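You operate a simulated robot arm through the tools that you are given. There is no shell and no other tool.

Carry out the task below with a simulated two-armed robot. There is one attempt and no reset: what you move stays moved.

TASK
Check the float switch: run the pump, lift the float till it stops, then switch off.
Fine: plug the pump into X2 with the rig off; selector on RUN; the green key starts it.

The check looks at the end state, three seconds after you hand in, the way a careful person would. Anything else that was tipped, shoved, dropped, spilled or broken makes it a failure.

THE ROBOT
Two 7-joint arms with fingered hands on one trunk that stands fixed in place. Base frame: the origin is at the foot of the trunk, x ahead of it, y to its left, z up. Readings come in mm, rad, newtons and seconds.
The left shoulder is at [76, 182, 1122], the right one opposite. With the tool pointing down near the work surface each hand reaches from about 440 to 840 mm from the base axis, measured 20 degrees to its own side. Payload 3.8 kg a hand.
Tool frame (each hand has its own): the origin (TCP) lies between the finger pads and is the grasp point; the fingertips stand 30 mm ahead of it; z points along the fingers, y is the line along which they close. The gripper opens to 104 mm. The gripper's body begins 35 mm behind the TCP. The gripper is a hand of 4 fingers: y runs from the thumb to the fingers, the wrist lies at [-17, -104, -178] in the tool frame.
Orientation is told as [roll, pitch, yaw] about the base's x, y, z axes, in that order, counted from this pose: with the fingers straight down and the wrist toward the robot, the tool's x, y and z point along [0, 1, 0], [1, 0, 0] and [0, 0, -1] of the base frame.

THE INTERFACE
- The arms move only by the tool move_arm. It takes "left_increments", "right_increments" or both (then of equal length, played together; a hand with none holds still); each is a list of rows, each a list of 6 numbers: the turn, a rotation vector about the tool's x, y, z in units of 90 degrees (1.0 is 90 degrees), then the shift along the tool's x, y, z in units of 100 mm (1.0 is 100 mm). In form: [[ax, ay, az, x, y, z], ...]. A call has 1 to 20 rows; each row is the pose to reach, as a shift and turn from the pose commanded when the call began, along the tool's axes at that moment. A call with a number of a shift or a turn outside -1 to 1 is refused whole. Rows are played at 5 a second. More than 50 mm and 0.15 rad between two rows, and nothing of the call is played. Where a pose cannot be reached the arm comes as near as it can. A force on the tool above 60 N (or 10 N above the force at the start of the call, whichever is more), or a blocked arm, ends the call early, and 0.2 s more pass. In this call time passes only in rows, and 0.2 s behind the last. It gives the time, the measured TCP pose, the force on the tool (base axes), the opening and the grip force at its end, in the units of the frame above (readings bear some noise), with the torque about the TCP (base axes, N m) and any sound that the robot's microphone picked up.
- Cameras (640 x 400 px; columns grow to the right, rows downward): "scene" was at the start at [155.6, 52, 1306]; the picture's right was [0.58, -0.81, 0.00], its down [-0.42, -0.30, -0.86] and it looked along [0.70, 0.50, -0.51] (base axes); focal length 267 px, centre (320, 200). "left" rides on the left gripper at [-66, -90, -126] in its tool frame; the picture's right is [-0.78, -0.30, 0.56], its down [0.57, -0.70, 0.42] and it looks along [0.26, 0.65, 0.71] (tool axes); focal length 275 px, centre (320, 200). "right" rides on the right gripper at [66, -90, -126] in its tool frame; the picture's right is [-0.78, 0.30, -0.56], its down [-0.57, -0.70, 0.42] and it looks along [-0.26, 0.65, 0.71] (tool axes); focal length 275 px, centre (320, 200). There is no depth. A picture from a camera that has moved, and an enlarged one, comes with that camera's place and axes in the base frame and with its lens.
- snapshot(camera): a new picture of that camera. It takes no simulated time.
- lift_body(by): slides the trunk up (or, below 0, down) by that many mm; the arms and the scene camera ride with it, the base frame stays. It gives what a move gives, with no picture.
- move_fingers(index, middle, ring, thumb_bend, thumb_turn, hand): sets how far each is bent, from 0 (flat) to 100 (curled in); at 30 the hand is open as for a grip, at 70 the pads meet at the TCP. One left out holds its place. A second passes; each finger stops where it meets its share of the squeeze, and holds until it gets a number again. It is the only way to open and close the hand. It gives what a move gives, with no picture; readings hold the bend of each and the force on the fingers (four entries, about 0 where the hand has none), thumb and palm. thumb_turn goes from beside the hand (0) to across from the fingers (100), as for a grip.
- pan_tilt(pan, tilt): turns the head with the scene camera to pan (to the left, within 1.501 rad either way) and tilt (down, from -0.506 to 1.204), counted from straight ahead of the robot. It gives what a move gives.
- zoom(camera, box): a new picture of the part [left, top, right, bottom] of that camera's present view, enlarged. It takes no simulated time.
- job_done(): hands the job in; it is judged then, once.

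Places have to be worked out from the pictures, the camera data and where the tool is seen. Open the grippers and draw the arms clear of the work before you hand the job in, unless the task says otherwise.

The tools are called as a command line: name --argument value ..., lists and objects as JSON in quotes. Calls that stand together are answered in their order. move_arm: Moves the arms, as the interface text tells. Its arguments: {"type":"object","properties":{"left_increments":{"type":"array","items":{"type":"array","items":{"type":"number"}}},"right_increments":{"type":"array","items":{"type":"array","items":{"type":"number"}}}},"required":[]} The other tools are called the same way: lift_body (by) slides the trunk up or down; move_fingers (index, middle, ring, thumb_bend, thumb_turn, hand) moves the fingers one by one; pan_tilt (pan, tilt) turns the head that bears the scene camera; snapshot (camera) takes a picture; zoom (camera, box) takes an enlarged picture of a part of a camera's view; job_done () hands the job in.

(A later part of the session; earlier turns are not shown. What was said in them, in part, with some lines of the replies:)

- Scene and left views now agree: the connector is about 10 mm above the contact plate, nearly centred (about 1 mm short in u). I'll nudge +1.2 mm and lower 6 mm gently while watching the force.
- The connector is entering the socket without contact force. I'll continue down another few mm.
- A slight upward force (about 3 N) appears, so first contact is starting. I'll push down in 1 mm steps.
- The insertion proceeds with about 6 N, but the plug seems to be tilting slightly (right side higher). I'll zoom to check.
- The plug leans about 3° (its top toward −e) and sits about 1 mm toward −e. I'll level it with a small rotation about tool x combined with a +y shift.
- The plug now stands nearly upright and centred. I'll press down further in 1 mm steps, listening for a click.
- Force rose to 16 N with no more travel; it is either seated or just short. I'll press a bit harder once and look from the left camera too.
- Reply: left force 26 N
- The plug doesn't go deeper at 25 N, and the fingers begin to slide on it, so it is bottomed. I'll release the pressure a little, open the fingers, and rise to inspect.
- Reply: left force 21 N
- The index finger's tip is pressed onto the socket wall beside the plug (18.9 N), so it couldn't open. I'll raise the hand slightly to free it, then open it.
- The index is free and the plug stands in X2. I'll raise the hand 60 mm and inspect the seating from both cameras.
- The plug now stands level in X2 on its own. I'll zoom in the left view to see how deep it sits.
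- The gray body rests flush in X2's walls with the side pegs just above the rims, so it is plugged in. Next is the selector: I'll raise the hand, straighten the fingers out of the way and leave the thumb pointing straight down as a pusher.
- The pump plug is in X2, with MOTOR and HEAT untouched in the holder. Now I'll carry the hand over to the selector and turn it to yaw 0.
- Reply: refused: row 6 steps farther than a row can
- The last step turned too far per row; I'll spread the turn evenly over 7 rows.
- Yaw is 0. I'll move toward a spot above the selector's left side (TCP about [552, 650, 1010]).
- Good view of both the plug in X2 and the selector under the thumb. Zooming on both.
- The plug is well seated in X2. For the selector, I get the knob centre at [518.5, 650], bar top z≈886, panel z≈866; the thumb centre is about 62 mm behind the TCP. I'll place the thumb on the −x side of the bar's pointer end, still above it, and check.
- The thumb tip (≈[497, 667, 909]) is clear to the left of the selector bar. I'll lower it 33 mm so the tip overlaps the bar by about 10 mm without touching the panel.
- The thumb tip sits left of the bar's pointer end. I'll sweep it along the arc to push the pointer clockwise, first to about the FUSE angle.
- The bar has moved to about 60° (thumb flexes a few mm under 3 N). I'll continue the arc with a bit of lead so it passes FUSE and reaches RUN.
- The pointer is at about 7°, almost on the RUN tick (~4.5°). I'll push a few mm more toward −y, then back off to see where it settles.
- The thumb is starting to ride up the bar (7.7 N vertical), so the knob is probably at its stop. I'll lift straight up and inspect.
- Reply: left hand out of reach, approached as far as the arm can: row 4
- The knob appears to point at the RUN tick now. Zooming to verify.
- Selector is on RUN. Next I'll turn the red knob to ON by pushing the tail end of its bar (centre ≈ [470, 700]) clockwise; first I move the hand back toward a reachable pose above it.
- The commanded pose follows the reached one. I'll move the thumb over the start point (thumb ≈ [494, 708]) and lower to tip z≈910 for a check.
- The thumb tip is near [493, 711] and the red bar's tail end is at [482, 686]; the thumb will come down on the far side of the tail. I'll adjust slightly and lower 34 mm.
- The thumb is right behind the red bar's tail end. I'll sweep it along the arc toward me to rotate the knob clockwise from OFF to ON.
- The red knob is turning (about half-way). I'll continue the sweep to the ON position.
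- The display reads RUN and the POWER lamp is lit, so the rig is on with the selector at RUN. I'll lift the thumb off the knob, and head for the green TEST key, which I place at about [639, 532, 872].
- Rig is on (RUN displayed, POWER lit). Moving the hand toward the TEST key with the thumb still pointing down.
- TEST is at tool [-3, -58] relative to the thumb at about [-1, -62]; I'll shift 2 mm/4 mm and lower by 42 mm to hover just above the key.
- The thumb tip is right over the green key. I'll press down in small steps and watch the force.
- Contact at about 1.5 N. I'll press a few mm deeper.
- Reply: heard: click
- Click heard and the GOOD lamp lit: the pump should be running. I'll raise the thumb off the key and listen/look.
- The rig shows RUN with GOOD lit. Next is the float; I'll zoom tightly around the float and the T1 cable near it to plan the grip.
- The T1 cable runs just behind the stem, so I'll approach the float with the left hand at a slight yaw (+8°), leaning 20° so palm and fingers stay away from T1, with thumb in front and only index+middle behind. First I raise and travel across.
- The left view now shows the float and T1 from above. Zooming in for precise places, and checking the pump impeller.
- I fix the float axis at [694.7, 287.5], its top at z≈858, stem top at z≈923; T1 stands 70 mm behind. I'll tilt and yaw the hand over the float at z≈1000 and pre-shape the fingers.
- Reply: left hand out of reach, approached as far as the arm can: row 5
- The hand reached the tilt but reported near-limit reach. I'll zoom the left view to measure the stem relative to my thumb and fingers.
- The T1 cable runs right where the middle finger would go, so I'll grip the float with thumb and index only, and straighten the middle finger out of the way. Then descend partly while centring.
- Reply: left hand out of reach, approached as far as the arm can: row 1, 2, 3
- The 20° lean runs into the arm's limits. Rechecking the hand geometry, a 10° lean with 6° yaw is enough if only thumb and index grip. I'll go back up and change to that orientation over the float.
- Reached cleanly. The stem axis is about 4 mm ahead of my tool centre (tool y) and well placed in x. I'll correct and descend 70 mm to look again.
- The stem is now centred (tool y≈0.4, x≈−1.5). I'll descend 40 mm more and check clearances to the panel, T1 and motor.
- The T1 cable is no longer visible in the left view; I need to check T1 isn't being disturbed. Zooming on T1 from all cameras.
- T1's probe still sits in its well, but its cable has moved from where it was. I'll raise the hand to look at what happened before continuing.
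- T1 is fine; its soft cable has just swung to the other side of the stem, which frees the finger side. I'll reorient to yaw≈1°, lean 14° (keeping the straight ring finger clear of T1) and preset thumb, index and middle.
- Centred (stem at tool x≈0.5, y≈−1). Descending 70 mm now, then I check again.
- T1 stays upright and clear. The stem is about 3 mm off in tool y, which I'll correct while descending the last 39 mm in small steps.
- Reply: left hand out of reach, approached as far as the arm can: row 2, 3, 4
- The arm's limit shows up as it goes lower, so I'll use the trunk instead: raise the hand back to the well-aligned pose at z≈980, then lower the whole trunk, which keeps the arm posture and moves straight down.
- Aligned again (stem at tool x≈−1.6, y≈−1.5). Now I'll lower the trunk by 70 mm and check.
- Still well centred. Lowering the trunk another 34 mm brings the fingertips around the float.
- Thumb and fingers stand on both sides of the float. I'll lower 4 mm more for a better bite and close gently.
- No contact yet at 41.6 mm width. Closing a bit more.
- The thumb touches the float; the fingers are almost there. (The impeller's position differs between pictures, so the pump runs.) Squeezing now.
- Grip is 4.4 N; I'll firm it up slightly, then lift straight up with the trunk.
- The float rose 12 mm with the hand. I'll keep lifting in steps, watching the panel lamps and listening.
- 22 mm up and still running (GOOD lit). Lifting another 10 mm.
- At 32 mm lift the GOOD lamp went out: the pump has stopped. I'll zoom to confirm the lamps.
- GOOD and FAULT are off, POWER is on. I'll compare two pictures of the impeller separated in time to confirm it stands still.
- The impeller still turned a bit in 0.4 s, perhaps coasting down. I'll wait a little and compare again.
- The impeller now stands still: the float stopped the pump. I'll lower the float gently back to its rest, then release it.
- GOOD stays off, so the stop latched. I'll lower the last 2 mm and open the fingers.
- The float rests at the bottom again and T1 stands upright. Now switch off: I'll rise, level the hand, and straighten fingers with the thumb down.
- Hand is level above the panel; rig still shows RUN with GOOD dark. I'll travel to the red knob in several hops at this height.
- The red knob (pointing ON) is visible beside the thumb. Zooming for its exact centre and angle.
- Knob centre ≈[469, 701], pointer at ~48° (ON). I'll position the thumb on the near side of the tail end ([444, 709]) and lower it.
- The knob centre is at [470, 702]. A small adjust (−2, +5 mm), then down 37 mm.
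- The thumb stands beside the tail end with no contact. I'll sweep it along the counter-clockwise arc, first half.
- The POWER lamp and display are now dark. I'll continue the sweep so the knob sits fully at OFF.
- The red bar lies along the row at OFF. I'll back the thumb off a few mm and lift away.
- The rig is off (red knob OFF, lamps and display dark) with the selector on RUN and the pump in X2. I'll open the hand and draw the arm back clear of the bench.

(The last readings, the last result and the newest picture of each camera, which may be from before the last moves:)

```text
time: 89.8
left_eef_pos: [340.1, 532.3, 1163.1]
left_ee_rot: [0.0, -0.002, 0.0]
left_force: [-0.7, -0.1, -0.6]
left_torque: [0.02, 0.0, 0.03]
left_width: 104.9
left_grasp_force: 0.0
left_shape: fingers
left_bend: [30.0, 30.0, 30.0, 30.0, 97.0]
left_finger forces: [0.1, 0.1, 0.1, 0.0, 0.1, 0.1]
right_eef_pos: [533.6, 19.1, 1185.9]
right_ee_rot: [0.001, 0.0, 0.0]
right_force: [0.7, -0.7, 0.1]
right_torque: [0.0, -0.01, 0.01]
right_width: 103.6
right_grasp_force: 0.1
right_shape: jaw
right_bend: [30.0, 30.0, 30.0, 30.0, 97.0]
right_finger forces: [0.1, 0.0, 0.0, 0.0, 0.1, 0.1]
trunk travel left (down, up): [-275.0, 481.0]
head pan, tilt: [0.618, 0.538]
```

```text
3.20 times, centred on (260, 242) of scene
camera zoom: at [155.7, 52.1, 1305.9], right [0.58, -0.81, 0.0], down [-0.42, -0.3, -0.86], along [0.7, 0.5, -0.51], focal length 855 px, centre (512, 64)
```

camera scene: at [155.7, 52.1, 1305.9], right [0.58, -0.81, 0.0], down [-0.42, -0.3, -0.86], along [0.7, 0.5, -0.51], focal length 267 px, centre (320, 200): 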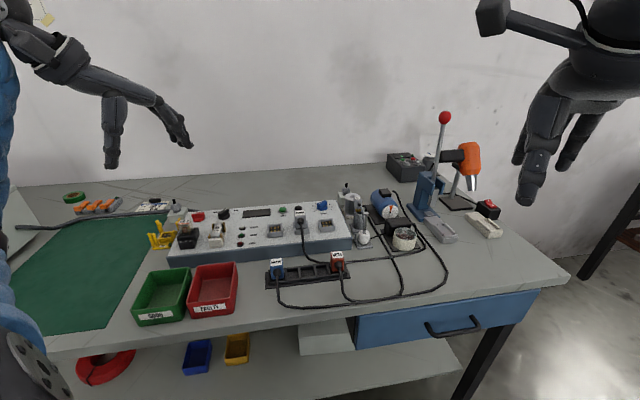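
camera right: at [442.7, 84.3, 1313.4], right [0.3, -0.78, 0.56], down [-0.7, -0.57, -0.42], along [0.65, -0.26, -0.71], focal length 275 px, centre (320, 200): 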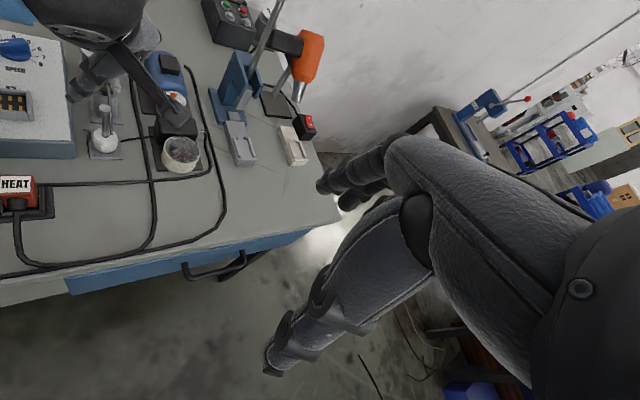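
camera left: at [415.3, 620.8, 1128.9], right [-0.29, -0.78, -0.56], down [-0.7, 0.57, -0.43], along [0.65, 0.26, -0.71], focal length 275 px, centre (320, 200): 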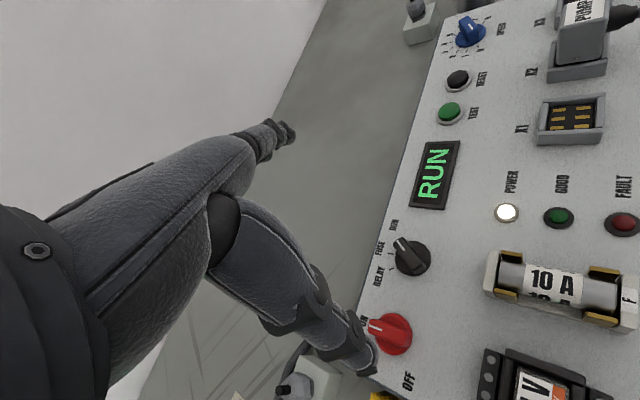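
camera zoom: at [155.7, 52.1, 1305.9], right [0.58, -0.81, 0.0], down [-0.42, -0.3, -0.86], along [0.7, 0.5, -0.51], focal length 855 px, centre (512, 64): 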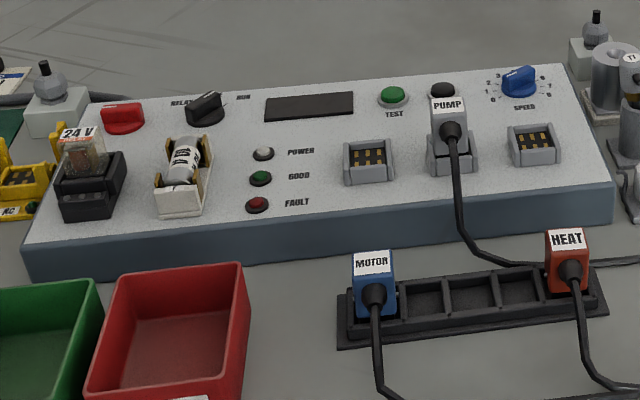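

Everything looks in order. I'll compare T1 and the float closely with the first pictures to be sure nothing was disturbed.

zoom --camera "scene" --box '[335, 185, 435, 247]'

zoom --camera "right" --box '[0, 0, 240, 150]'

zoom --camera "scene" --box '[165, 195, 245, 245]'

```text
6.40 times, centred on (385, 216) of scene
camera zoom: at [155.7, 52.1, 1305.9], right [0.58, -0.81, 0.0], down [-0.42, -0.3, -0.86], along [0.7, 0.5, -0.51], focal length 1709 px, centre (-96, 98)
```

zoom: 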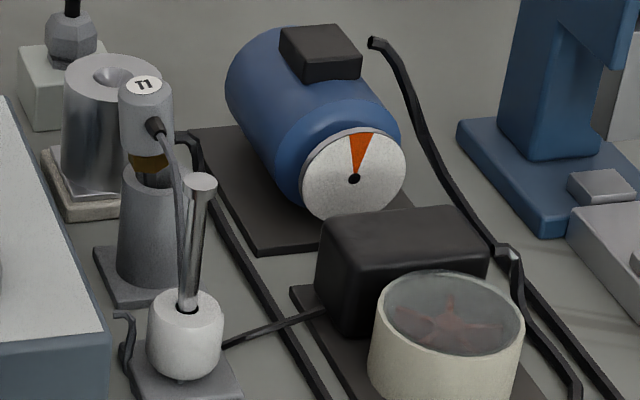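

```text
2.67 times, centred on (120, 75) of right
camera zoom: at [442.8, 84.4, 1313.4], right [0.3, -0.78, 0.56], down [-0.7, -0.57, -0.42], along [0.65, -0.26, -0.71], focal length 734 px, centre (853, 533)
```

zoom: 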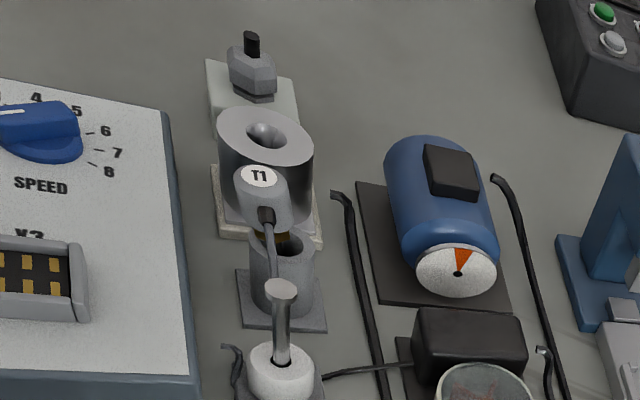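

```text
8.00 times, centred on (205, 220) of scene
camera zoom: at [155.7, 52.1, 1305.9], right [0.58, -0.81, 0.0], down [-0.42, -0.3, -0.86], along [0.7, 0.5, -0.51], focal length 2137 px, centre (1240, 40)
```

zoom: 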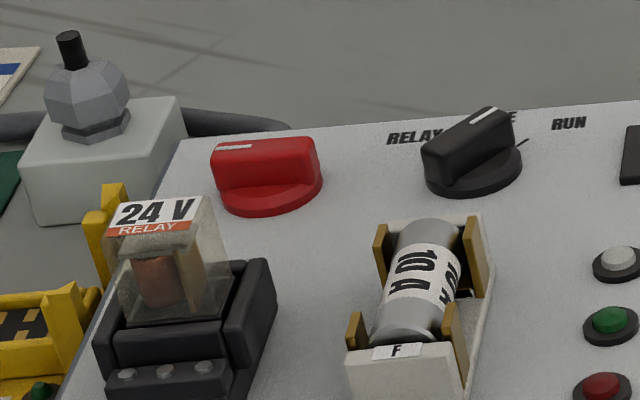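

T1's head has shifted: it now leans toward the panel compared with the first pictures, so my straight ring finger must have nudged it. I'll return the left hand to its start pose for a like-for-like comparison.

move_arm --left_increments '[[0, 0, 0, -0.3, -0.05, -0.1], [0, 0, 0, -0.6, -0.1, -0.2], [0, 0, 0, -0.83, -0.16, -0.24]]'

zoom --camera "left" --box '[350, 75, 450, 137]'

zoom --camera "right" --box '[75, 50, 135, 160]'

zoom --camera "right" --box '[85, 50, 125, 100]'

zoom --camera "scene" --box '[345, 190, 375, 235]'

```text
time: 90.6
left_eef_pos: [323.7, 450.9, 1186.8]
left_ee_rot: [-0.002, -0.004, 0.0]
left_force: [-0.2, -0.6, 0.0]
left_torque: [0.0, 0.02, 0.01]
left_width: 105.1
left_grasp_force: 0.1
left_shape: fingers
left_bend: [30.0, 30.0, 30.0, 30.0, 97.0]
left_finger forces: [0.0, 0.0, 0.1, 0.1, 0.0, 0.0]
right_eef_pos: [532.7, 17.7, 1187.9]
right_ee_rot: [-0.001, 0.0, 0.0]
right_force: [0.2, 0.0, 0.1]
right_torque: [0.0, 0.02, 0.01]
right_width: 103.7
right_grasp_force: 0.0
right_shape: jaw
right_bend: [30.0, 30.0, 30.0, 30.0, 97.0]
right_finger forces: [0.0, 0.0, 0.1, 0.1, 0.0, 0.1]
trunk travel left (down, up): [-275.0, 481.0]
head pan, tilt: [0.618, 0.538]
```

```text
6.40 times, centred on (400, 106) of left
camera zoom: at [235.2, 383.8, 1313.3], right [-0.29, -0.78, -0.56], down [-0.7, 0.57, -0.43], along [0.65, 0.26, -0.71], focal length 1762 px, centre (-192, 802)
```

zoom: 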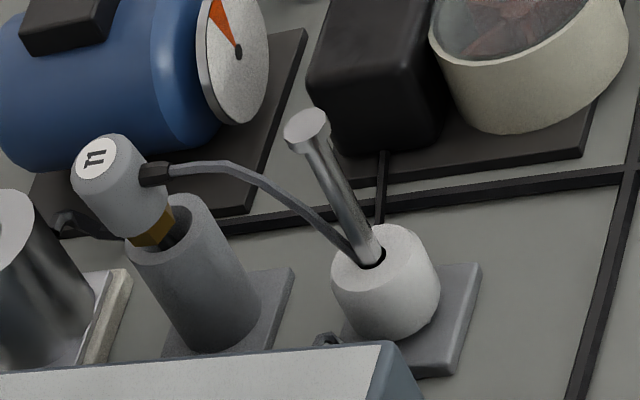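

```text
3.64 times, centred on (105, 105) of right
camera zoom: at [442.6, 84.0, 1313.5], right [0.3, -0.78, 0.56], down [-0.7, -0.57, -0.42], along [0.65, -0.26, -0.71], focal length 1001 px, centre (1102, 546)
```

zoom: 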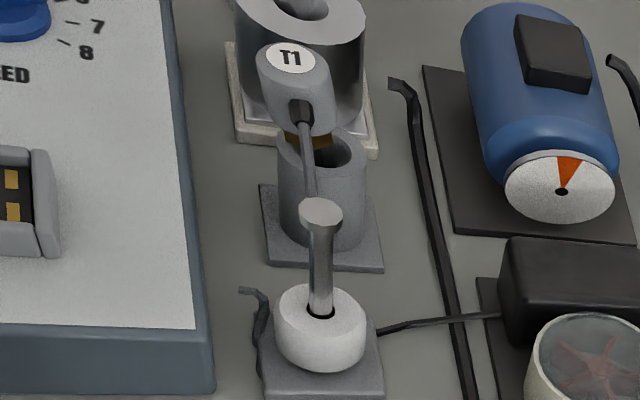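

```text
8.00 times, centred on (105, 75) of right
camera zoom: at [442.6, 84.0, 1313.5], right [0.3, -0.78, 0.56], down [-0.7, -0.57, -0.42], along [0.65, -0.26, -0.71], focal length 2202 px, centre (2040, 1200)
```

zoom: 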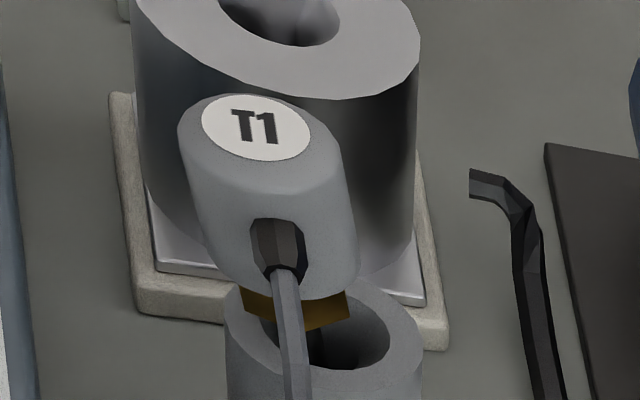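

```text
8.89 times, centred on (360, 212) of scene
camera zoom: at [155.5, 51.6, 1306.0], right [0.58, -0.81, 0.0], down [-0.42, -0.3, -0.86], along [0.7, 0.5, -0.51], focal length 2374 px, centre (-36, 89)
```

zoom: 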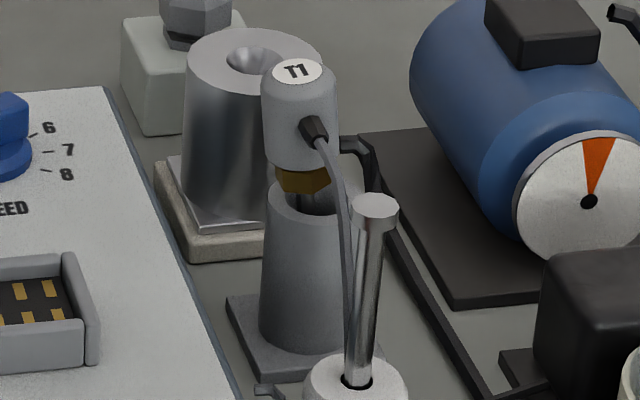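

Comparing views, T1's head leans about 10–14 mm toward the panel (−e). I'll set it upright again: cage its head gently between thumb and fingers along the row direction, centred on its well. First I travel there high and turn to yaw −44.5°.

move_arm --left_increments '[[0, 0, 0, -0.1, 0.33, 0], [0, 0, 0, -0.2, 0.66, 0], [0, 0, 0, -0.3, 1.0, 0]]'

move_arm --left_increments '[[0, 0, 0.0825, -0.03, 0.167, 0], [0, 0, 0.165, -0.06, 0.333, 0], [0, 0, 0.2475, -0.09, 0.5, 0], [0, 0, 0.33, -0.12, 0.667, 0], [0, 0, 0.4125, -0.15, 0.833, 0.0], [0, 0, 0.4947, -0.18, 1.0, 0.0]]'

move_fingers --hand "left" --index 48 --middle 48 --ring 30 --thumb_bend 48

```text
time: 91.4
left_eef_pos: [421.6, 420.5, 1189.4]
left_ee_rot: [0.0, -0.002, 0.0]
left_force: [0.3, -0.6, -0.4]
left_torque: [0.02, 0.01, 0.03]
left_width: 104.9
left_grasp_force: 0.1
left_shape: fingers
left_bend: [30.0, 30.0, 30.0, 30.0, 97.0]
left_finger forces: [0.1, 0.0, 0.0, 0.1, 0.0, 0.0]
right_eef_pos: [533.0, 17.0, 1185.9]
right_ee_rot: [-0.002, 0.0, 0.001]
right_force: [-0.2, 0.8, 0.5]
right_torque: [0.01, -0.01, -0.01]
right_width: 103.6
right_grasp_force: 0.0
right_shape: jaw
right_bend: [30.0, 30.0, 30.0, 30.0, 97.0]
right_finger forces: [0.0, 0.0, 0.0, 0.0, 0.1, 0.0]
trunk travel left (down, up): [-275.0, 481.0]
head pan, tilt: [0.618, 0.538]
```

```text
time: 92.8
left_eef_pos: [524.7, 400.1, 1187.7]
left_ee_rot: [0.001, -0.001, -0.779]
left_force: [0.5, 0.8, 0.1]
left_torque: [-0.01, 0.03, 0.02]
left_width: 105.0
left_grasp_force: 0.0
left_shape: fingers
left_bend: [30.0, 30.0, 30.0, 30.0, 97.0]
left_finger forces: [0.0, 0.1, 0.1, 0.0, 0.0, 0.0]
right_eef_pos: [534.1, 17.5, 1185.1]
right_ee_rot: [0.002, 0.002, 0.001]
right_force: [0.1, -0.5, -1.1]
right_torque: [-0.01, -0.01, -0.01]
right_width: 103.8
right_grasp_force: 0.1
right_shape: jaw
right_bend: [30.0, 30.0, 30.0, 30.0, 97.0]
right_finger forces: [0.0, 0.0, 0.0, 0.0, 0.0, 0.1]
trunk travel left (down, up): [-275.0, 481.0]
head pan, tilt: [0.618, 0.538]
```

```text
time: 93.8
left_eef_pos: [522.9, 402.3, 1188.4]
left_ee_rot: [0.0, -0.002, -0.777]
left_force: [-0.2, 0.5, 0.4]
left_torque: [0.0, 0.01, 0.01]
left_width: 59.9
left_grasp_force: 0.0
left_shape: fingers
left_bend: [48.0, 48.0, 30.0, 48.0, 97.0]
left_finger forces: [0.1, 0.1, 0.0, 0.0, 0.0, 0.0]
right_eef_pos: [531.7, 18.4, 1187.7]
right_ee_rot: [-0.001, 0.001, 0.002]
right_force: [-0.7, -1.0, -0.6]
right_torque: [0.0, 0.01, 0.02]
right_width: 103.6
right_grasp_force: 0.1
right_shape: jaw
right_bend: [30.0, 30.0, 30.0, 30.0, 97.0]
right_finger forces: [0.0, 0.0, 0.1, 0.0, 0.0, 0.0]
trunk travel left (down, up): [-275.0, 481.0]
head pan, tilt: [0.618, 0.538]
```

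Now moving over T1 in two hops, to about z=1050.

move_arm --left_increments '[[0, 0, 0, 0.18, 0.33, 0.13], [0, 0, 0, 0.36, 0.66, 0.26], [0, 0, 0, 0.55, 1.0, 0.4]]'

move_arm --left_increments '[[0, 0, 0, 0.18, 0.33, 0.25], [0, 0, 0, 0.36, 0.66, 0.5], [0, 0, 0, 0.54, 1.0, 0.7], [0, 0, 0, 0.54, 1.06, 0.9]]'

snapshot --camera "left"

zoom --camera "scene" --box '[320, 130, 420, 240]'

```text
time: 94.6
left_eef_pos: [633.1, 373.8, 1146.2]
left_ee_rot: [0.001, -0.001, -0.777]
left_force: [0.2, 0.2, -0.5]
left_torque: [0.02, 0.04, 0.0]
left_width: 59.3
left_grasp_force: 0.0
left_shape: fingers
left_bend: [48.0, 48.0, 30.0, 48.0, 97.0]
left_finger forces: [0.0, 0.0, 0.0, 0.0, 0.0, 0.0]
right_eef_pos: [534.0, 17.5, 1186.4]
right_ee_rot: [-0.002, 0.002, 0.001]
right_force: [0.6, 0.1, -0.2]
right_torque: [-0.01, 0.03, 0.01]
right_width: 103.7
right_grasp_force: 0.1
right_shape: jaw
right_bend: [30.0, 30.0, 30.0, 30.0, 97.0]
right_finger forces: [0.0, 0.0, 0.0, 0.0, 0.1, 0.1]
trunk travel left (down, up): [-275.0, 481.0]
head pan, tilt: [0.618, 0.538]
```

```text
refused: 1.06 is not a number from -1 to 1
```

```text
taken
camera left: at [525.2, 389.7, 1272.1], right [-0.75, -0.35, -0.56], down [-0.1, 0.9, -0.43], along [0.65, -0.27, -0.71], focal length 275 px, centre (320, 200)
```

left: 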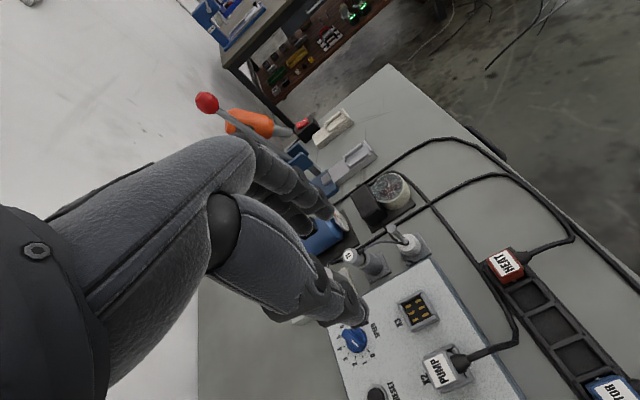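

```text
3.64 times, centred on (370, 185) of scene
camera zoom: at [157.3, 51.7, 1305.6], right [0.58, -0.81, 0.0], down [-0.42, -0.3, -0.86], along [0.7, 0.5, -0.51], focal length 971 px, centre (138, 254)
```

zoom: 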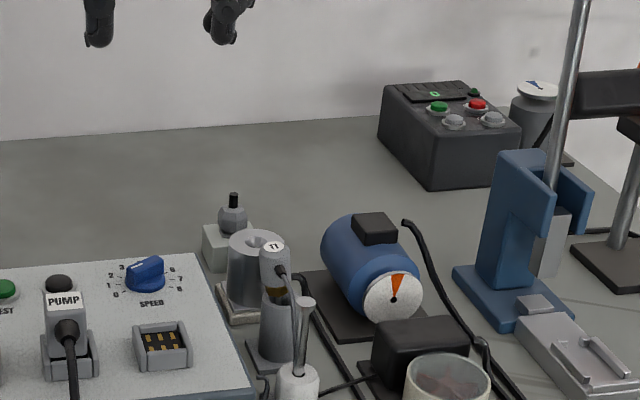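

The second hop was refused for exceeding 1; I'll repeat it within limits and look.

move_arm --left_increments '[[0, 0, 0, 0.18, 0.33, 0.2], [0, 0, 0, 0.36, 0.66, 0.4], [0, 0, 0, 0.52, 1.0, 0.6], [0, 0, 0, 0.52, 1.0, 0.8]]'

snapshot --camera "left"

zoom --camera "left" --box '[320, 200, 460, 310]'

zoom --camera "scene" --box '[320, 130, 420, 240]'

```text
time: 95.6
left_eef_pos: [711.2, 338.6, 1065.4]
left_ee_rot: [0.0, -0.001, -0.775]
left_force: [0.7, -0.3, -0.2]
left_torque: [0.0, 0.03, 0.0]
left_width: 58.9
left_grasp_force: 0.0
left_shape: fingers
left_bend: [48.0, 48.0, 30.0, 48.0, 97.0]
left_finger forces: [0.0, 0.0, 0.1, 0.0, 0.1, 0.0]
left hand out of reach, approached as far as the arm can: row 2, 3, 4
right_eef_pos: [534.2, 18.8, 1185.9]
right_ee_rot: [0.001, 0.001, 0.0]
right_force: [1.0, 0.7, 0.1]
right_torque: [-0.04, 0.01, 0.02]
right_width: 103.8
right_grasp_force: 0.0
right_shape: jaw
right_bend: [30.0, 30.0, 30.0, 30.0, 97.0]
right_finger forces: [0.0, 0.0, 0.1, 0.1, 0.0, 0.0]
trunk travel left (down, up): [-275.0, 481.0]
head pan, tilt: [0.618, 0.538]
```

```text
taken
camera left: at [603.0, 354.2, 1190.3], right [-0.75, -0.35, -0.56], down [-0.1, 0.9, -0.43], along [0.65, -0.27, -0.71], focal length 275 px, centre (320, 200)
```

left: 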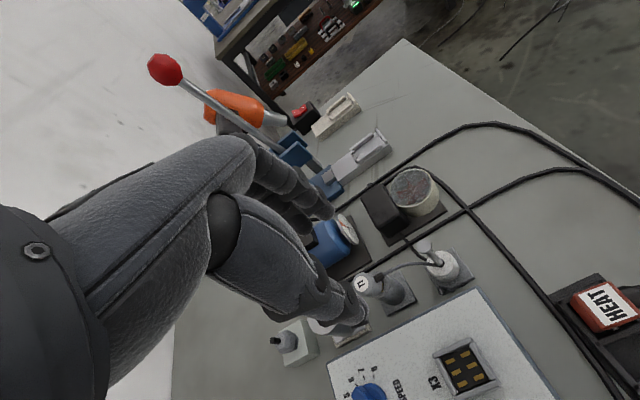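

```text
3.64 times, centred on (390, 255) of left
camera zoom: at [603.0, 354.2, 1190.3], right [-0.75, -0.35, -0.56], down [-0.1, 0.9, -0.43], along [0.65, -0.27, -0.71], focal length 1001 px, centre (66, 0)
```

zoom: 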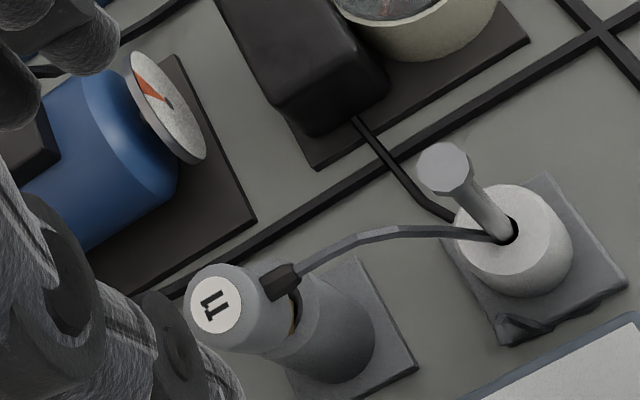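

```text
3.64 times, centred on (370, 185) of scene
camera zoom: at [156.8, 53.0, 1305.7], right [0.58, -0.81, 0.0], down [-0.42, -0.3, -0.86], along [0.7, 0.5, -0.51], focal length 971 px, centre (138, 254)
```

zoom: 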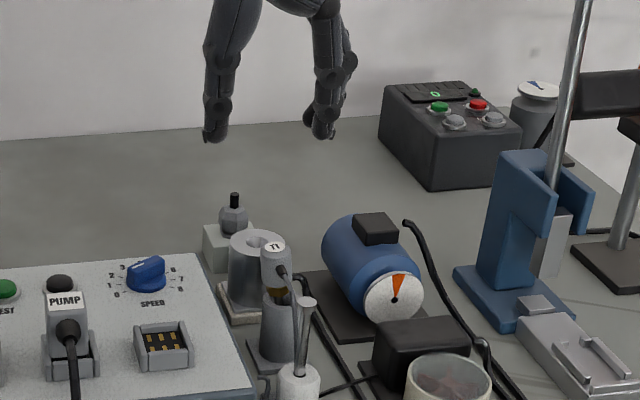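

Yaw −45° isn't reachable there. Instead I'll use the index finger as a peg at yaw 0, standing on the panel side of T1's head, and push it about 11 mm along +e. I turn back to yaw 0 and reshape the hand first.

move_arm --left_increments '[[0, 0, -0.083, 0.02, -0.05, 0.0], [0, 0, -0.165, 0.04, -0.1, 0.0], [0, 0, -0.248, 0.06, -0.15, 0.0], [0, 0, -0.33, 0.07, -0.2, 0.0], [0, 0, -0.413, 0.08, -0.25, 0.0], [0, 0, -0.4947, 0.1, -0.34, 0.0]]'

move_fingers --hand "left" --index 50 --middle 0 --ring 0 --thumb_bend 0

snapshot --camera "left"

zoom --camera "scene" --box '[320, 110, 420, 240]'

```text
time: 97.0
left_eef_pos: [692.0, 369.6, 1064.2]
left_ee_rot: [0.001, -0.003, 0.001]
left_force: [0.6, 0.0, 0.6]
left_torque: [0.01, -0.01, 0.01]
left_width: 59.0
left_grasp_force: 0.1
left_shape: fingers
left_bend: [48.0, 48.0, 30.0, 48.0, 97.0]
left_finger forces: [0.0, 0.1, 0.1, 0.0, 0.1, 0.0]
right_eef_pos: [532.7, 17.2, 1186.7]
right_ee_rot: [0.0, -0.001, -0.001]
right_force: [-0.5, -0.4, -0.1]
right_torque: [0.05, 0.02, -0.02]
right_width: 103.8
right_grasp_force: 0.1
right_shape: jaw
right_bend: [30.0, 30.0, 30.0, 30.0, 97.0]
right_finger forces: [0.1, 0.0, 0.0, 0.1, 0.0, 0.0]
trunk travel left (down, up): [-275.0, 481.0]
head pan, tilt: [0.618, 0.538]
```

```text
time: 98.0
left_eef_pos: [693.3, 368.3, 1065.5]
left_ee_rot: [0.001, -0.001, 0.0]
left_force: [0.6, -0.2, -0.1]
left_torque: [0.01, 0.03, -0.02]
left_width: 97.6
left_grasp_force: 0.1
left_shape: fingers
left_bend: [50.0, 0.0, 0.0, 0.0, 97.0]
left_finger forces: [0.0, 0.0, 0.1, 0.0, 0.0, 0.0]
right_eef_pos: [531.7, 17.2, 1187.3]
right_ee_rot: [-0.002, 0.0, 0.0]
right_force: [0.2, -0.4, -0.8]
right_torque: [0.03, -0.02, 0.01]
right_width: 103.8
right_grasp_force: 0.0
right_shape: jaw
right_bend: [30.0, 30.0, 30.0, 30.0, 97.0]
right_finger forces: [0.1, 0.0, 0.0, 0.1, 0.1, 0.0]
trunk travel left (down, up): [-275.0, 481.0]
head pan, tilt: [0.618, 0.538]
```

```text
taken
camera left: at [605.1, 302.0, 1190.1], right [-0.29, -0.78, -0.56], down [-0.7, 0.57, -0.43], along [0.65, 0.26, -0.71], focal length 275 px, centre (320, 200)
```

left: 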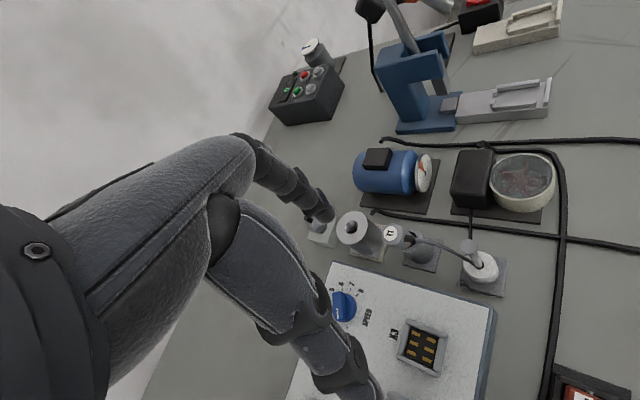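

```text
3.08 times, centred on (370, 175) of scene
camera zoom: at [155.7, 52.0, 1306.0], right [0.58, -0.81, 0.0], down [-0.42, -0.3, -0.86], along [0.7, 0.5, -0.51], focal length 822 px, centre (166, 277)
```

zoom: 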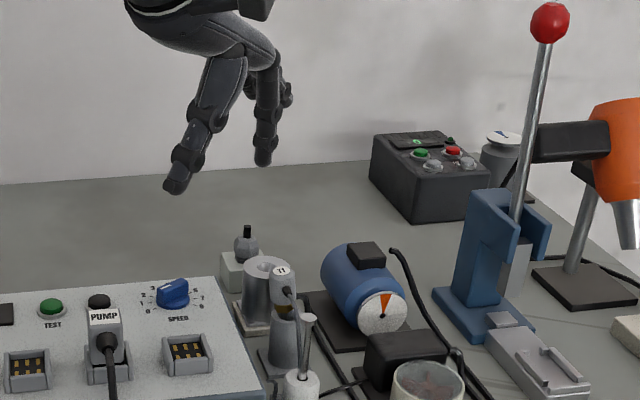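

Now I measure the index tip and T1's head in the left view.

zoom --camera "left" --box '[290, 170, 450, 280]'

zoom --camera "left" --box '[370, 205, 450, 280]'

```text
3.64 times, centred on (370, 225) of left
camera zoom: at [605.1, 302.0, 1190.1], right [-0.29, -0.78, -0.56], down [-0.7, 0.57, -0.43], along [0.65, 0.26, -0.71], focal length 1001 px, centre (138, 109)
```

zoom: 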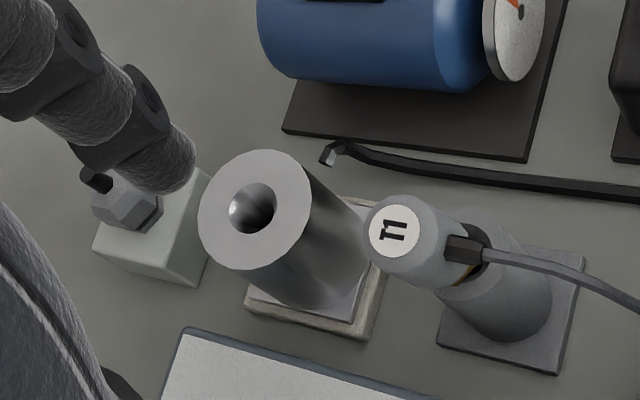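

```text
5.33 times, centred on (410, 242) of left
camera zoom: at [605.1, 302.0, 1190.1], right [-0.29, -0.78, -0.56], down [-0.7, 0.57, -0.43], along [0.65, 0.26, -0.71], focal length 1468 px, centre (-160, -27)
```

zoom: 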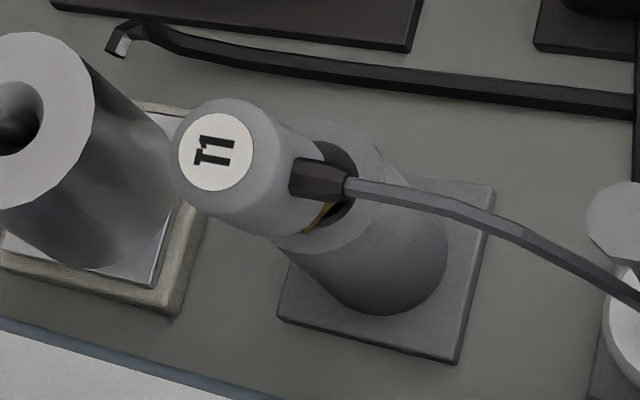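

The well's axis is at [749, 333] and T1's head at about [745, 340], so it needs about 9 mm along [0.6, −0.8]. I'll bring the index down on the far side of the head (panel side), first to z≈995.

move_arm --left_increments '[[0, 0, 0, 0.04, 0.025, 0.25], [0, 0, 0, 0.075, 0.05, 0.5], [0, 0, 0, 0.075, 0.05, 0.75]]'

zoom --camera "left" --box '[280, 170, 440, 280]'

zoom --camera "scene" --box '[330, 150, 400, 240]'

```text
time: 98.8
left_eef_pos: [697.5, 377.0, 989.0]
left_ee_rot: [0.0, 0.0, 0.001]
left_force: [0.2, -0.4, 0.1]
left_torque: [0.01, -0.04, -0.02]
left_width: 97.6
left_grasp_force: 0.0
left_shape: fingers
left_bend: [50.0, 0.0, 0.0, 0.0, 97.0]
left_finger forces: [0.0, 0.0, 0.0, 0.0, 0.0, 0.0]
right_eef_pos: [533.9, 17.3, 1186.2]
right_ee_rot: [-0.001, -0.001, 0.001]
right_force: [-0.5, -0.1, 0.3]
right_torque: [0.02, 0.04, -0.01]
right_width: 103.5
right_grasp_force: 0.1
right_shape: jaw
right_bend: [30.0, 30.0, 30.0, 30.0, 97.0]
right_finger forces: [0.1, 0.1, 0.1, 0.0, 0.0, 0.0]
trunk travel left (down, up): [-275.0, 481.0]
head pan, tilt: [0.618, 0.538]
```

```text
3.64 times, centred on (360, 225) of left
camera zoom: at [610.3, 310.4, 1114.8], right [-0.3, -0.78, -0.56], down [-0.7, 0.57, -0.43], along [0.65, 0.26, -0.71], focal length 1001 px, centre (174, 109)
```

zoom: 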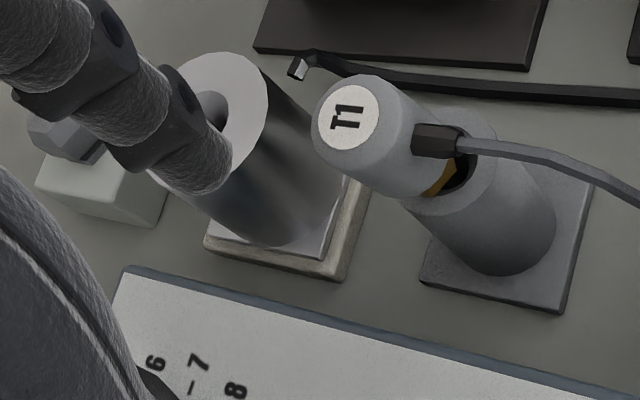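

```text
4.44 times, centred on (365, 195) of scene
camera zoom: at [156.0, 52.2, 1305.9], right [0.58, -0.81, 0.0], down [-0.42, -0.3, -0.86], along [0.7, 0.5, -0.51], focal length 1187 px, centre (120, 222)
```

zoom: 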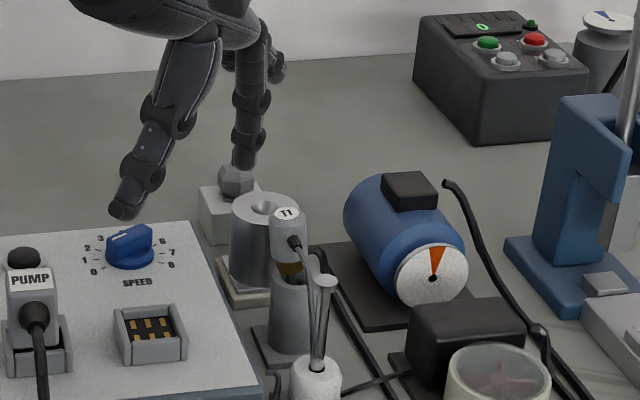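

The index stands about 7 mm from the head, in the right direction. Descending 55 mm beside it.

move_arm --left_increments '[[0, 0, 0, 0, 0, 0.2], [0, 0, 0, 0, 0, 0.4], [0, 0, 0, 0, 0, 0.55]]'

zoom --camera "left" --box '[280, 170, 440, 280]'

zoom --camera "scene" --box '[330, 170, 400, 240]'

zoom --camera "right" --box '[70, 20, 150, 120]'

```text
time: 99.6
left_eef_pos: [697.4, 375.9, 934.0]
left_ee_rot: [0.0, -0.003, 0.001]
left_force: [0.7, 0.0, 0.5]
left_torque: [-0.01, 0.0, -0.01]
left_width: 97.5
left_grasp_force: 0.1
left_shape: fingers
left_bend: [50.0, 0.0, 0.0, 0.0, 97.0]
left_finger forces: [0.1, 0.1, 0.0, 0.0, 0.0, 0.1]
right_eef_pos: [533.2, 18.3, 1186.5]
right_ee_rot: [0.0, 0.001, 0.001]
right_force: [-0.4, 0.9, -0.7]
right_torque: [-0.01, -0.01, -0.02]
right_width: 103.8
right_grasp_force: 0.0
right_shape: jaw
right_bend: [30.0, 30.0, 30.0, 30.0, 97.0]
right_finger forces: [0.0, 0.0, 0.1, 0.0, 0.0, 0.0]
trunk travel left (down, up): [-275.0, 481.0]
head pan, tilt: [0.618, 0.538]
```

```text
3.64 times, centred on (360, 225) of left
camera zoom: at [610.2, 310.0, 1059.2], right [-0.29, -0.78, -0.56], down [-0.7, 0.57, -0.43], along [0.65, 0.27, -0.71], focal length 1001 px, centre (174, 109)
```

zoom: 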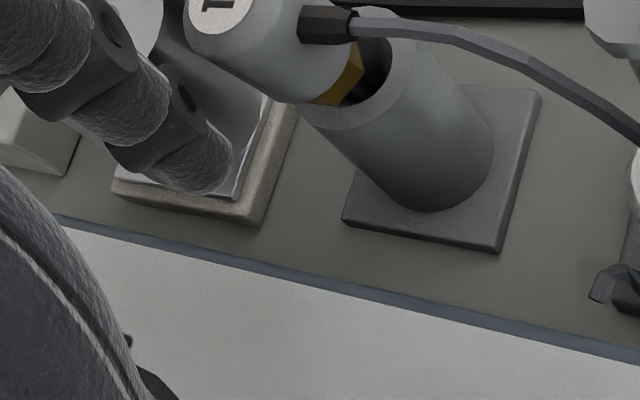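

```text
5.71 times, centred on (365, 205) of scene
camera zoom: at [155.9, 52.2, 1305.9], right [0.58, -0.81, 0.0], down [-0.42, -0.3, -0.86], along [0.7, 0.5, -0.51], focal length 1526 px, centre (63, 171)
```

zoom: 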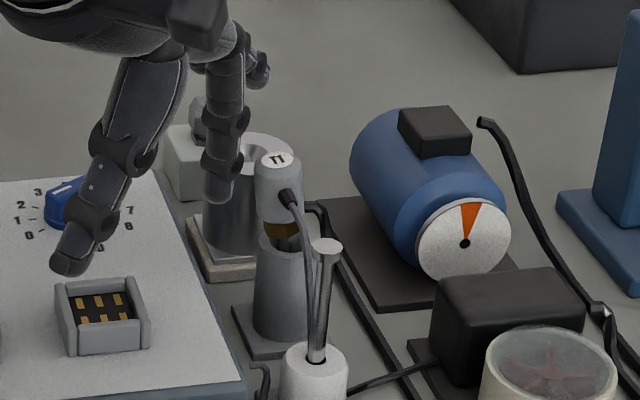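

```text
4.00 times, centred on (110, 70) of right
camera zoom: at [443.0, 84.5, 1313.3], right [0.3, -0.78, 0.56], down [-0.7, -0.57, -0.42], along [0.65, -0.26, -0.71], focal length 1101 px, centre (1160, 720)
```

zoom: 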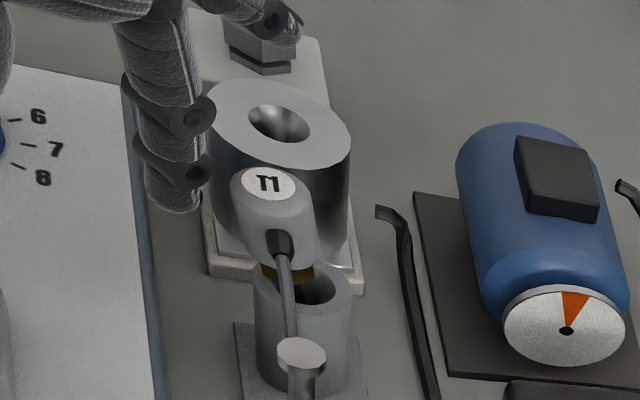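

Index is down beside T1's head. I'll push along [0.6, −0.8], first 10 mm, and check in the right-hand view, where the label should end at about column 302, row 189.

move_arm --left_increments '[[0, 0, 0, -0.032, 0.024, 0], [0, 0, 0, -0.056, 0.042, 0], [0, 0, 0, -0.08, 0.06, 0]]'

zoom --camera "right" --box '[70, 20, 150, 120]'

```text
time: 100.4
left_eef_pos: [703.7, 368.7, 934.8]
left_ee_rot: [0.0, -0.002, 0.002]
left_force: [-0.7, -0.1, 1.2]
left_torque: [0.01, -0.03, 0.03]
left_width: 98.0
left_grasp_force: 0.0
left_shape: fingers
left_bend: [50.0, 0.0, 0.0, 0.0, 97.0]
left_finger forces: [0.0, 0.1, 0.1, 0.0, 0.0, 0.1]
right_eef_pos: [534.0, 17.4, 1187.6]
right_ee_rot: [0.0, 0.0, 0.0]
right_force: [-1.0, 0.5, 1.0]
right_torque: [-0.02, -0.02, -0.03]
right_width: 103.9
right_grasp_force: 0.0
right_shape: jaw
right_bend: [30.0, 30.0, 30.0, 30.0, 97.0]
right_finger forces: [0.0, 0.0, 0.0, 0.1, 0.0, 0.0]
trunk travel left (down, up): [-275.0, 481.0]
head pan, tilt: [0.618, 0.538]
```

```text
4.00 times, centred on (110, 70) of right
camera zoom: at [442.8, 84.3, 1313.4], right [0.3, -0.78, 0.56], down [-0.7, -0.57, -0.42], along [0.65, -0.26, -0.71], focal length 1101 px, centre (1160, 720)
```

zoom: 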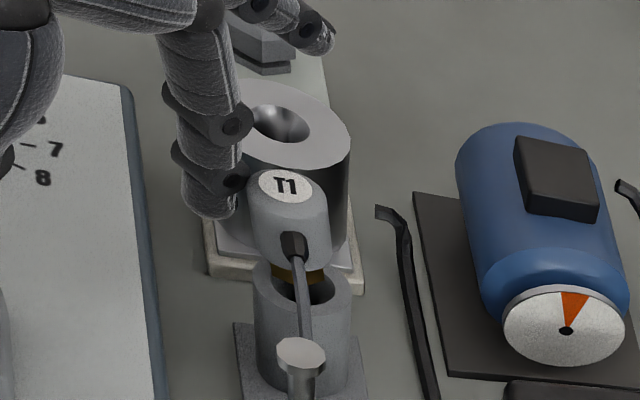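

T1's head moves upright (label now at column 286). Pushing 4 mm more and checking both views.

move_arm --left_increments '[[0, 0, 0, -0.016, 0.012, 0], [0, 0, 0, -0.032, 0.024, 0]]'

zoom --camera "right" --box '[70, 20, 150, 120]'

zoom --camera "scene" --box '[345, 190, 375, 235]'

```text
time: 101.0
left_eef_pos: [706.9, 365.1, 934.6]
left_ee_rot: [0.0, -0.001, 0.001]
left_force: [-0.2, 0.2, 0.1]
left_torque: [0.0, -0.01, 0.0]
left_width: 97.5
left_grasp_force: 0.0
left_shape: fingers
left_bend: [50.0, 0.0, 0.0, 0.0, 97.0]
left_finger forces: [0.0, 0.0, 0.1, 0.0, 0.0, 0.0]
right_eef_pos: [534.0, 17.1, 1185.8]
right_ee_rot: [-0.001, 0.0, 0.001]
right_force: [-0.2, 0.3, 0.3]
right_torque: [0.01, -0.02, 0.01]
right_width: 103.5
right_grasp_force: 0.2
right_shape: jaw
right_bend: [30.0, 30.0, 30.0, 30.0, 97.0]
right_finger forces: [0.1, 0.0, 0.0, 0.1, 0.0, 0.0]
trunk travel left (down, up): [-275.0, 481.0]
head pan, tilt: [0.618, 0.538]
```

```text
4.00 times, centred on (110, 70) of right
camera zoom: at [442.8, 84.3, 1313.4], right [0.3, -0.78, 0.56], down [-0.7, -0.57, -0.42], along [0.65, -0.26, -0.71], focal length 1101 px, centre (1160, 720)
```

zoom: 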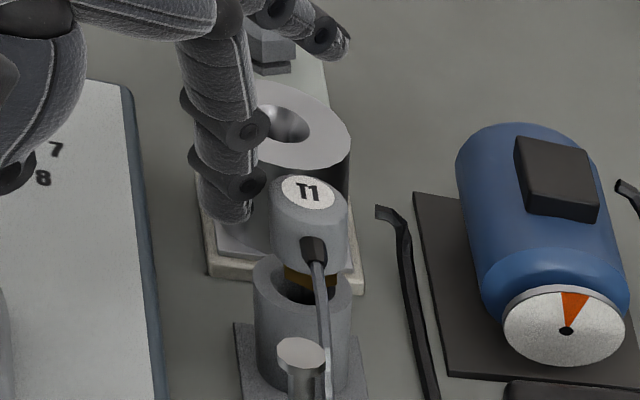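

```text
8.89 times, centred on (360, 212) of scene
camera zoom: at [155.7, 52.0, 1306.0], right [0.58, -0.81, 0.0], down [-0.42, -0.3, -0.86], along [0.7, 0.5, -0.51], focal length 2374 px, centre (-36, 89)
```

zoom: 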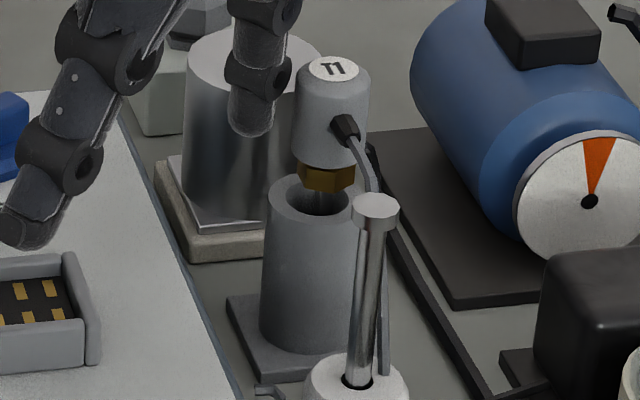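

T1 is back at its original place (label within ~2 mm in both views, cable on the original side). I'll back the index away and rise straight up.

move_arm --left_increments '[[0, 0, 0, 0.05, -0.04, 0], [0, 0, 0, 0.1, -0.08, 0], [0, 0, 0, 0.1, -0.08, -0.3], [0, 0, 0, 0.1, -0.08, -0.65], [0, 0, 0, 0.1, -0.08, -1.0]]'

zoom --camera "right" --box '[75, 50, 135, 160]'

zoom --camera "scene" --box '[335, 185, 435, 247]'

```text
time: 102.2
left_eef_pos: [697.4, 370.7, 1035.8]
left_ee_rot: [0.0, -0.003, 0.001]
left_force: [0.3, -0.5, 0.8]
left_torque: [-0.01, 0.01, 0.0]
left_width: 97.7
left_grasp_force: 0.0
left_shape: fingers
left_bend: [50.0, 0.0, 0.0, 0.0, 97.0]
left_finger forces: [0.0, 0.0, 0.1, 0.0, 0.0, 0.1]
right_eef_pos: [531.4, 17.0, 1187.6]
right_ee_rot: [0.001, 0.0, 0.0]
right_force: [0.9, -0.2, -0.3]
right_torque: [-0.02, -0.03, 0.0]
right_width: 103.5
right_grasp_force: 0.0
right_shape: jaw
right_bend: [30.0, 30.0, 30.0, 30.0, 97.0]
right_finger forces: [0.1, 0.0, 0.1, 0.0, 0.1, 0.1]
trunk travel left (down, up): [-275.0, 481.0]
head pan, tilt: [0.618, 0.538]
```

```text
3.64 times, centred on (105, 105) of right
camera zoom: at [442.2, 83.8, 1313.7], right [0.3, -0.78, 0.56], down [-0.7, -0.57, -0.42], along [0.65, -0.26, -0.71], focal length 1001 px, centre (1102, 546)
```

zoom: 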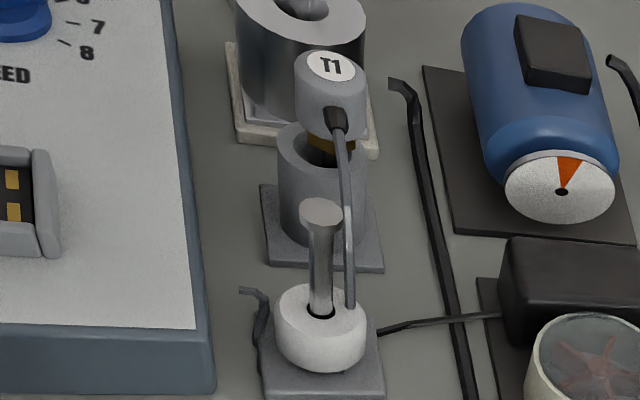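

```text
6.40 times, centred on (385, 216) of scene
camera zoom: at [155.2, 51.5, 1306.1], right [0.58, -0.81, 0.0], down [-0.42, -0.3, -0.86], along [0.7, 0.5, -0.51], focal length 1709 px, centre (-96, 98)
```

zoom: 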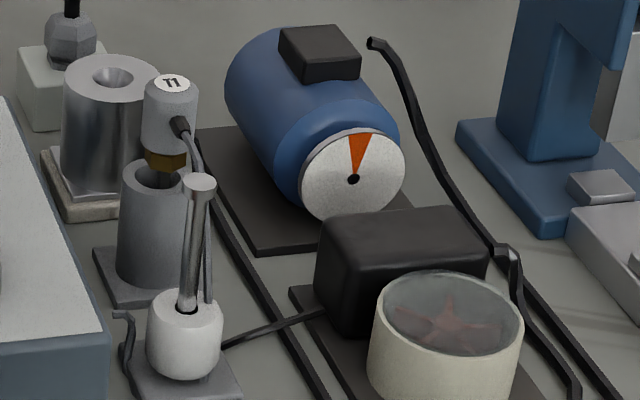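

T1 stands within about 3 mm of its original place and upright. Now I'll withdraw the left arm and open the hand.

move_arm --left_increments '[[0, 0, 0, 0, -0.1, -0.35], [0, 0, 0, 0, -0.3, -0.7], [0, 0, 0, 0.1, -0.6, -1.0], [0, 0, 0, 0.2, -1.0, -1.0]]'

move_arm --left_increments '[[0, 0, 0, 0.1, -0.33, -0.1], [0, 0, 0, 0.2, -0.66, -0.2], [0, 0, 0, 0.3, -1.0, -0.4]]'

move_arm --left_increments '[[0, 0, 0, 0.1, -0.33, 0], [0, 0, 0, 0.2, -0.66, 0], [0, 0, 0, 0.3, -1.0, 0]]'

move_fingers --hand "left" --index 30 --middle 30 --ring 30 --thumb_bend 30

snapshot --camera "scene"

zoom --camera "scene" --box '[160, 180, 420, 310]'

```text
time: 103.2
left_eef_pos: [597.6, 392.9, 1136.1]
left_ee_rot: [-0.001, 0.0, -0.001]
left_force: [0.3, -0.3, 0.3]
left_torque: [0.01, 0.02, 0.03]
left_width: 97.6
left_grasp_force: 0.0
left_shape: fingers
left_bend: [50.0, 0.0, 0.0, 0.0, 97.0]
left_finger forces: [0.1, 0.1, 0.1, 0.0, 0.0, 0.1]
right_eef_pos: [532.8, 19.8, 1187.3]
right_ee_rot: [-0.001, 0.001, 0.0]
right_force: [-0.4, 0.8, -0.7]
right_torque: [0.02, 0.04, -0.02]
right_width: 103.6
right_grasp_force: 0.1
right_shape: jaw
right_bend: [30.0, 30.0, 30.0, 30.0, 97.0]
right_finger forces: [0.1, 0.1, 0.0, 0.0, 0.0, 0.0]
trunk travel left (down, up): [-275.0, 481.0]
head pan, tilt: [0.618, 0.538]
```

```text
time: 104.0
left_eef_pos: [494.4, 423.3, 1175.2]
left_ee_rot: [-0.003, -0.004, 0.0]
left_force: [-0.2, -0.1, 0.2]
left_torque: [-0.01, 0.02, -0.02]
left_width: 97.7
left_grasp_force: 0.1
left_shape: fingers
left_bend: [50.0, 0.0, 0.0, 0.0, 97.0]
left_finger forces: [0.0, 0.0, 0.0, 0.0, 0.0, 0.0]
right_eef_pos: [531.5, 18.2, 1188.3]
right_ee_rot: [0.001, -0.003, 0.001]
right_force: [0.3, -0.5, 0.8]
right_torque: [0.0, -0.02, -0.02]
right_width: 103.6
right_grasp_force: 0.1
right_shape: jaw
right_bend: [30.0, 30.0, 30.0, 30.0, 97.0]
right_finger forces: [0.0, 0.0, 0.1, 0.1, 0.1, 0.1]
trunk travel left (down, up): [-275.0, 481.0]
head pan, tilt: [0.618, 0.538]
```

```text
time: 104.8
left_eef_pos: [395.2, 453.2, 1172.0]
left_ee_rot: [-0.002, 0.001, 0.0]
left_force: [0.0, 0.0, -0.9]
left_torque: [0.0, -0.02, 0.0]
left_width: 97.7
left_grasp_force: 0.0
left_shape: fingers
left_bend: [50.0, 0.0, 0.0, 0.0, 97.0]
left_finger forces: [0.0, 0.1, 0.0, 0.0, 0.1, 0.0]
right_eef_pos: [533.2, 18.9, 1186.6]
right_ee_rot: [0.0, 0.0, 0.001]
right_force: [-0.1, 0.0, 0.7]
right_torque: [-0.01, 0.01, -0.03]
right_width: 103.7
right_grasp_force: 0.1
right_shape: jaw
right_bend: [30.0, 30.0, 30.0, 30.0, 97.0]
right_finger forces: [0.1, 0.1, 0.1, 0.1, 0.0, 0.0]
trunk travel left (down, up): [-275.0, 481.0]
head pan, tilt: [0.618, 0.538]
```

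```text
time: 105.8
left_eef_pos: [395.2, 453.7, 1171.1]
left_ee_rot: [0.001, -0.002, -0.001]
left_force: [-0.4, 0.5, 0.6]
left_torque: [0.01, 0.02, 0.01]
left_width: 104.8
left_grasp_force: 0.0
left_shape: fingers
left_bend: [30.0, 30.0, 30.0, 30.0, 97.0]
left_finger forces: [0.1, 0.0, 0.0, 0.0, 0.0, 0.0]
right_eef_pos: [533.2, 16.7, 1186.7]
right_ee_rot: [0.0, -0.001, 0.0]
right_force: [-0.7, 0.0, -0.4]
right_torque: [0.04, -0.01, 0.02]
right_width: 103.8
right_grasp_force: 0.0
right_shape: jaw
right_bend: [30.0, 30.0, 30.0, 30.0, 97.0]
right_finger forces: [0.1, 0.0, 0.1, 0.0, 0.1, 0.1]
trunk travel left (down, up): [-275.0, 481.0]
head pan, tilt: [0.618, 0.538]
```

```text
taken
camera scene: at [155.6, 51.9, 1306.0], right [0.58, -0.81, 0.0], down [-0.42, -0.3, -0.86], along [0.7, 0.5, -0.51], focal length 267 px, centre (320, 200)
```

scene: 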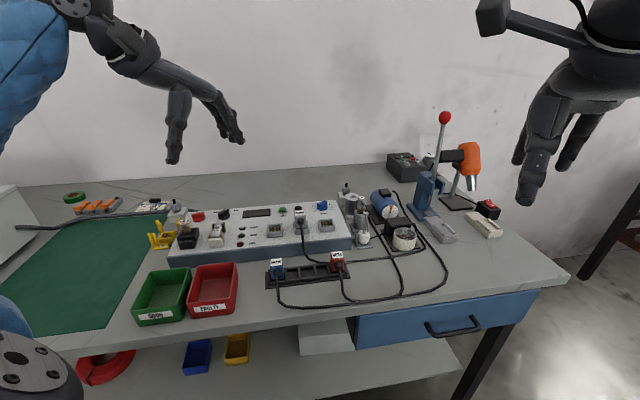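

```text
2.46 times, centred on (290, 245) of scene
camera zoom: at [155.6, 51.9, 1306.0], right [0.58, -0.81, 0.0], down [-0.42, -0.3, -0.86], along [0.7, 0.5, -0.51], focal length 657 px, centre (394, 89)
```

zoom: 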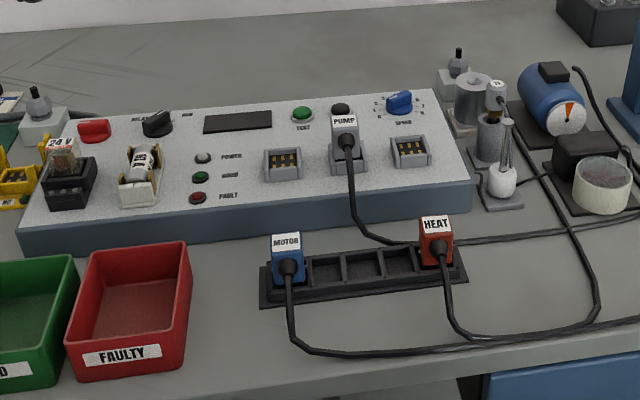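

The pump is in X2, the selector is on RUN and the rig is switched off with its lamps dark. The float is at rest, T1 is back in place, and both arms are clear with open hands, so I'm handing the job in.

job_done

```text
The job is handed in.
```

The float switch passed. With the pump running, lifting the float about 32 mm stopped it, and it stayed stopped after I lowered the float again.

- **Setup:** with the rig off, I moved the pump plug from the holder into X2 and turned the selector from RELAY to RUN.
- **Run:** I switched the rig on and pressed the green key. It clicked, the GOOD lamp lit and the impeller turned.
- **Float test:** the GOOD lamp went out as the float rose. Two pictures about half a second apart then showed the impeller standing still.
- **Switched off:** I set the float back down and turned the red knob to OFF. The display and lamps are dark.

**T1 probe disturbed:** while I was reaching for the float, my hand knocked the T1 probe, and its head leaned about 10 mm in its well. I pushed it back. It now stands upright within about 3 mm of where it was, still in its well, with the cable on its original side.

I saw nothing else disturbed. Both hands are open and clear of the bench.
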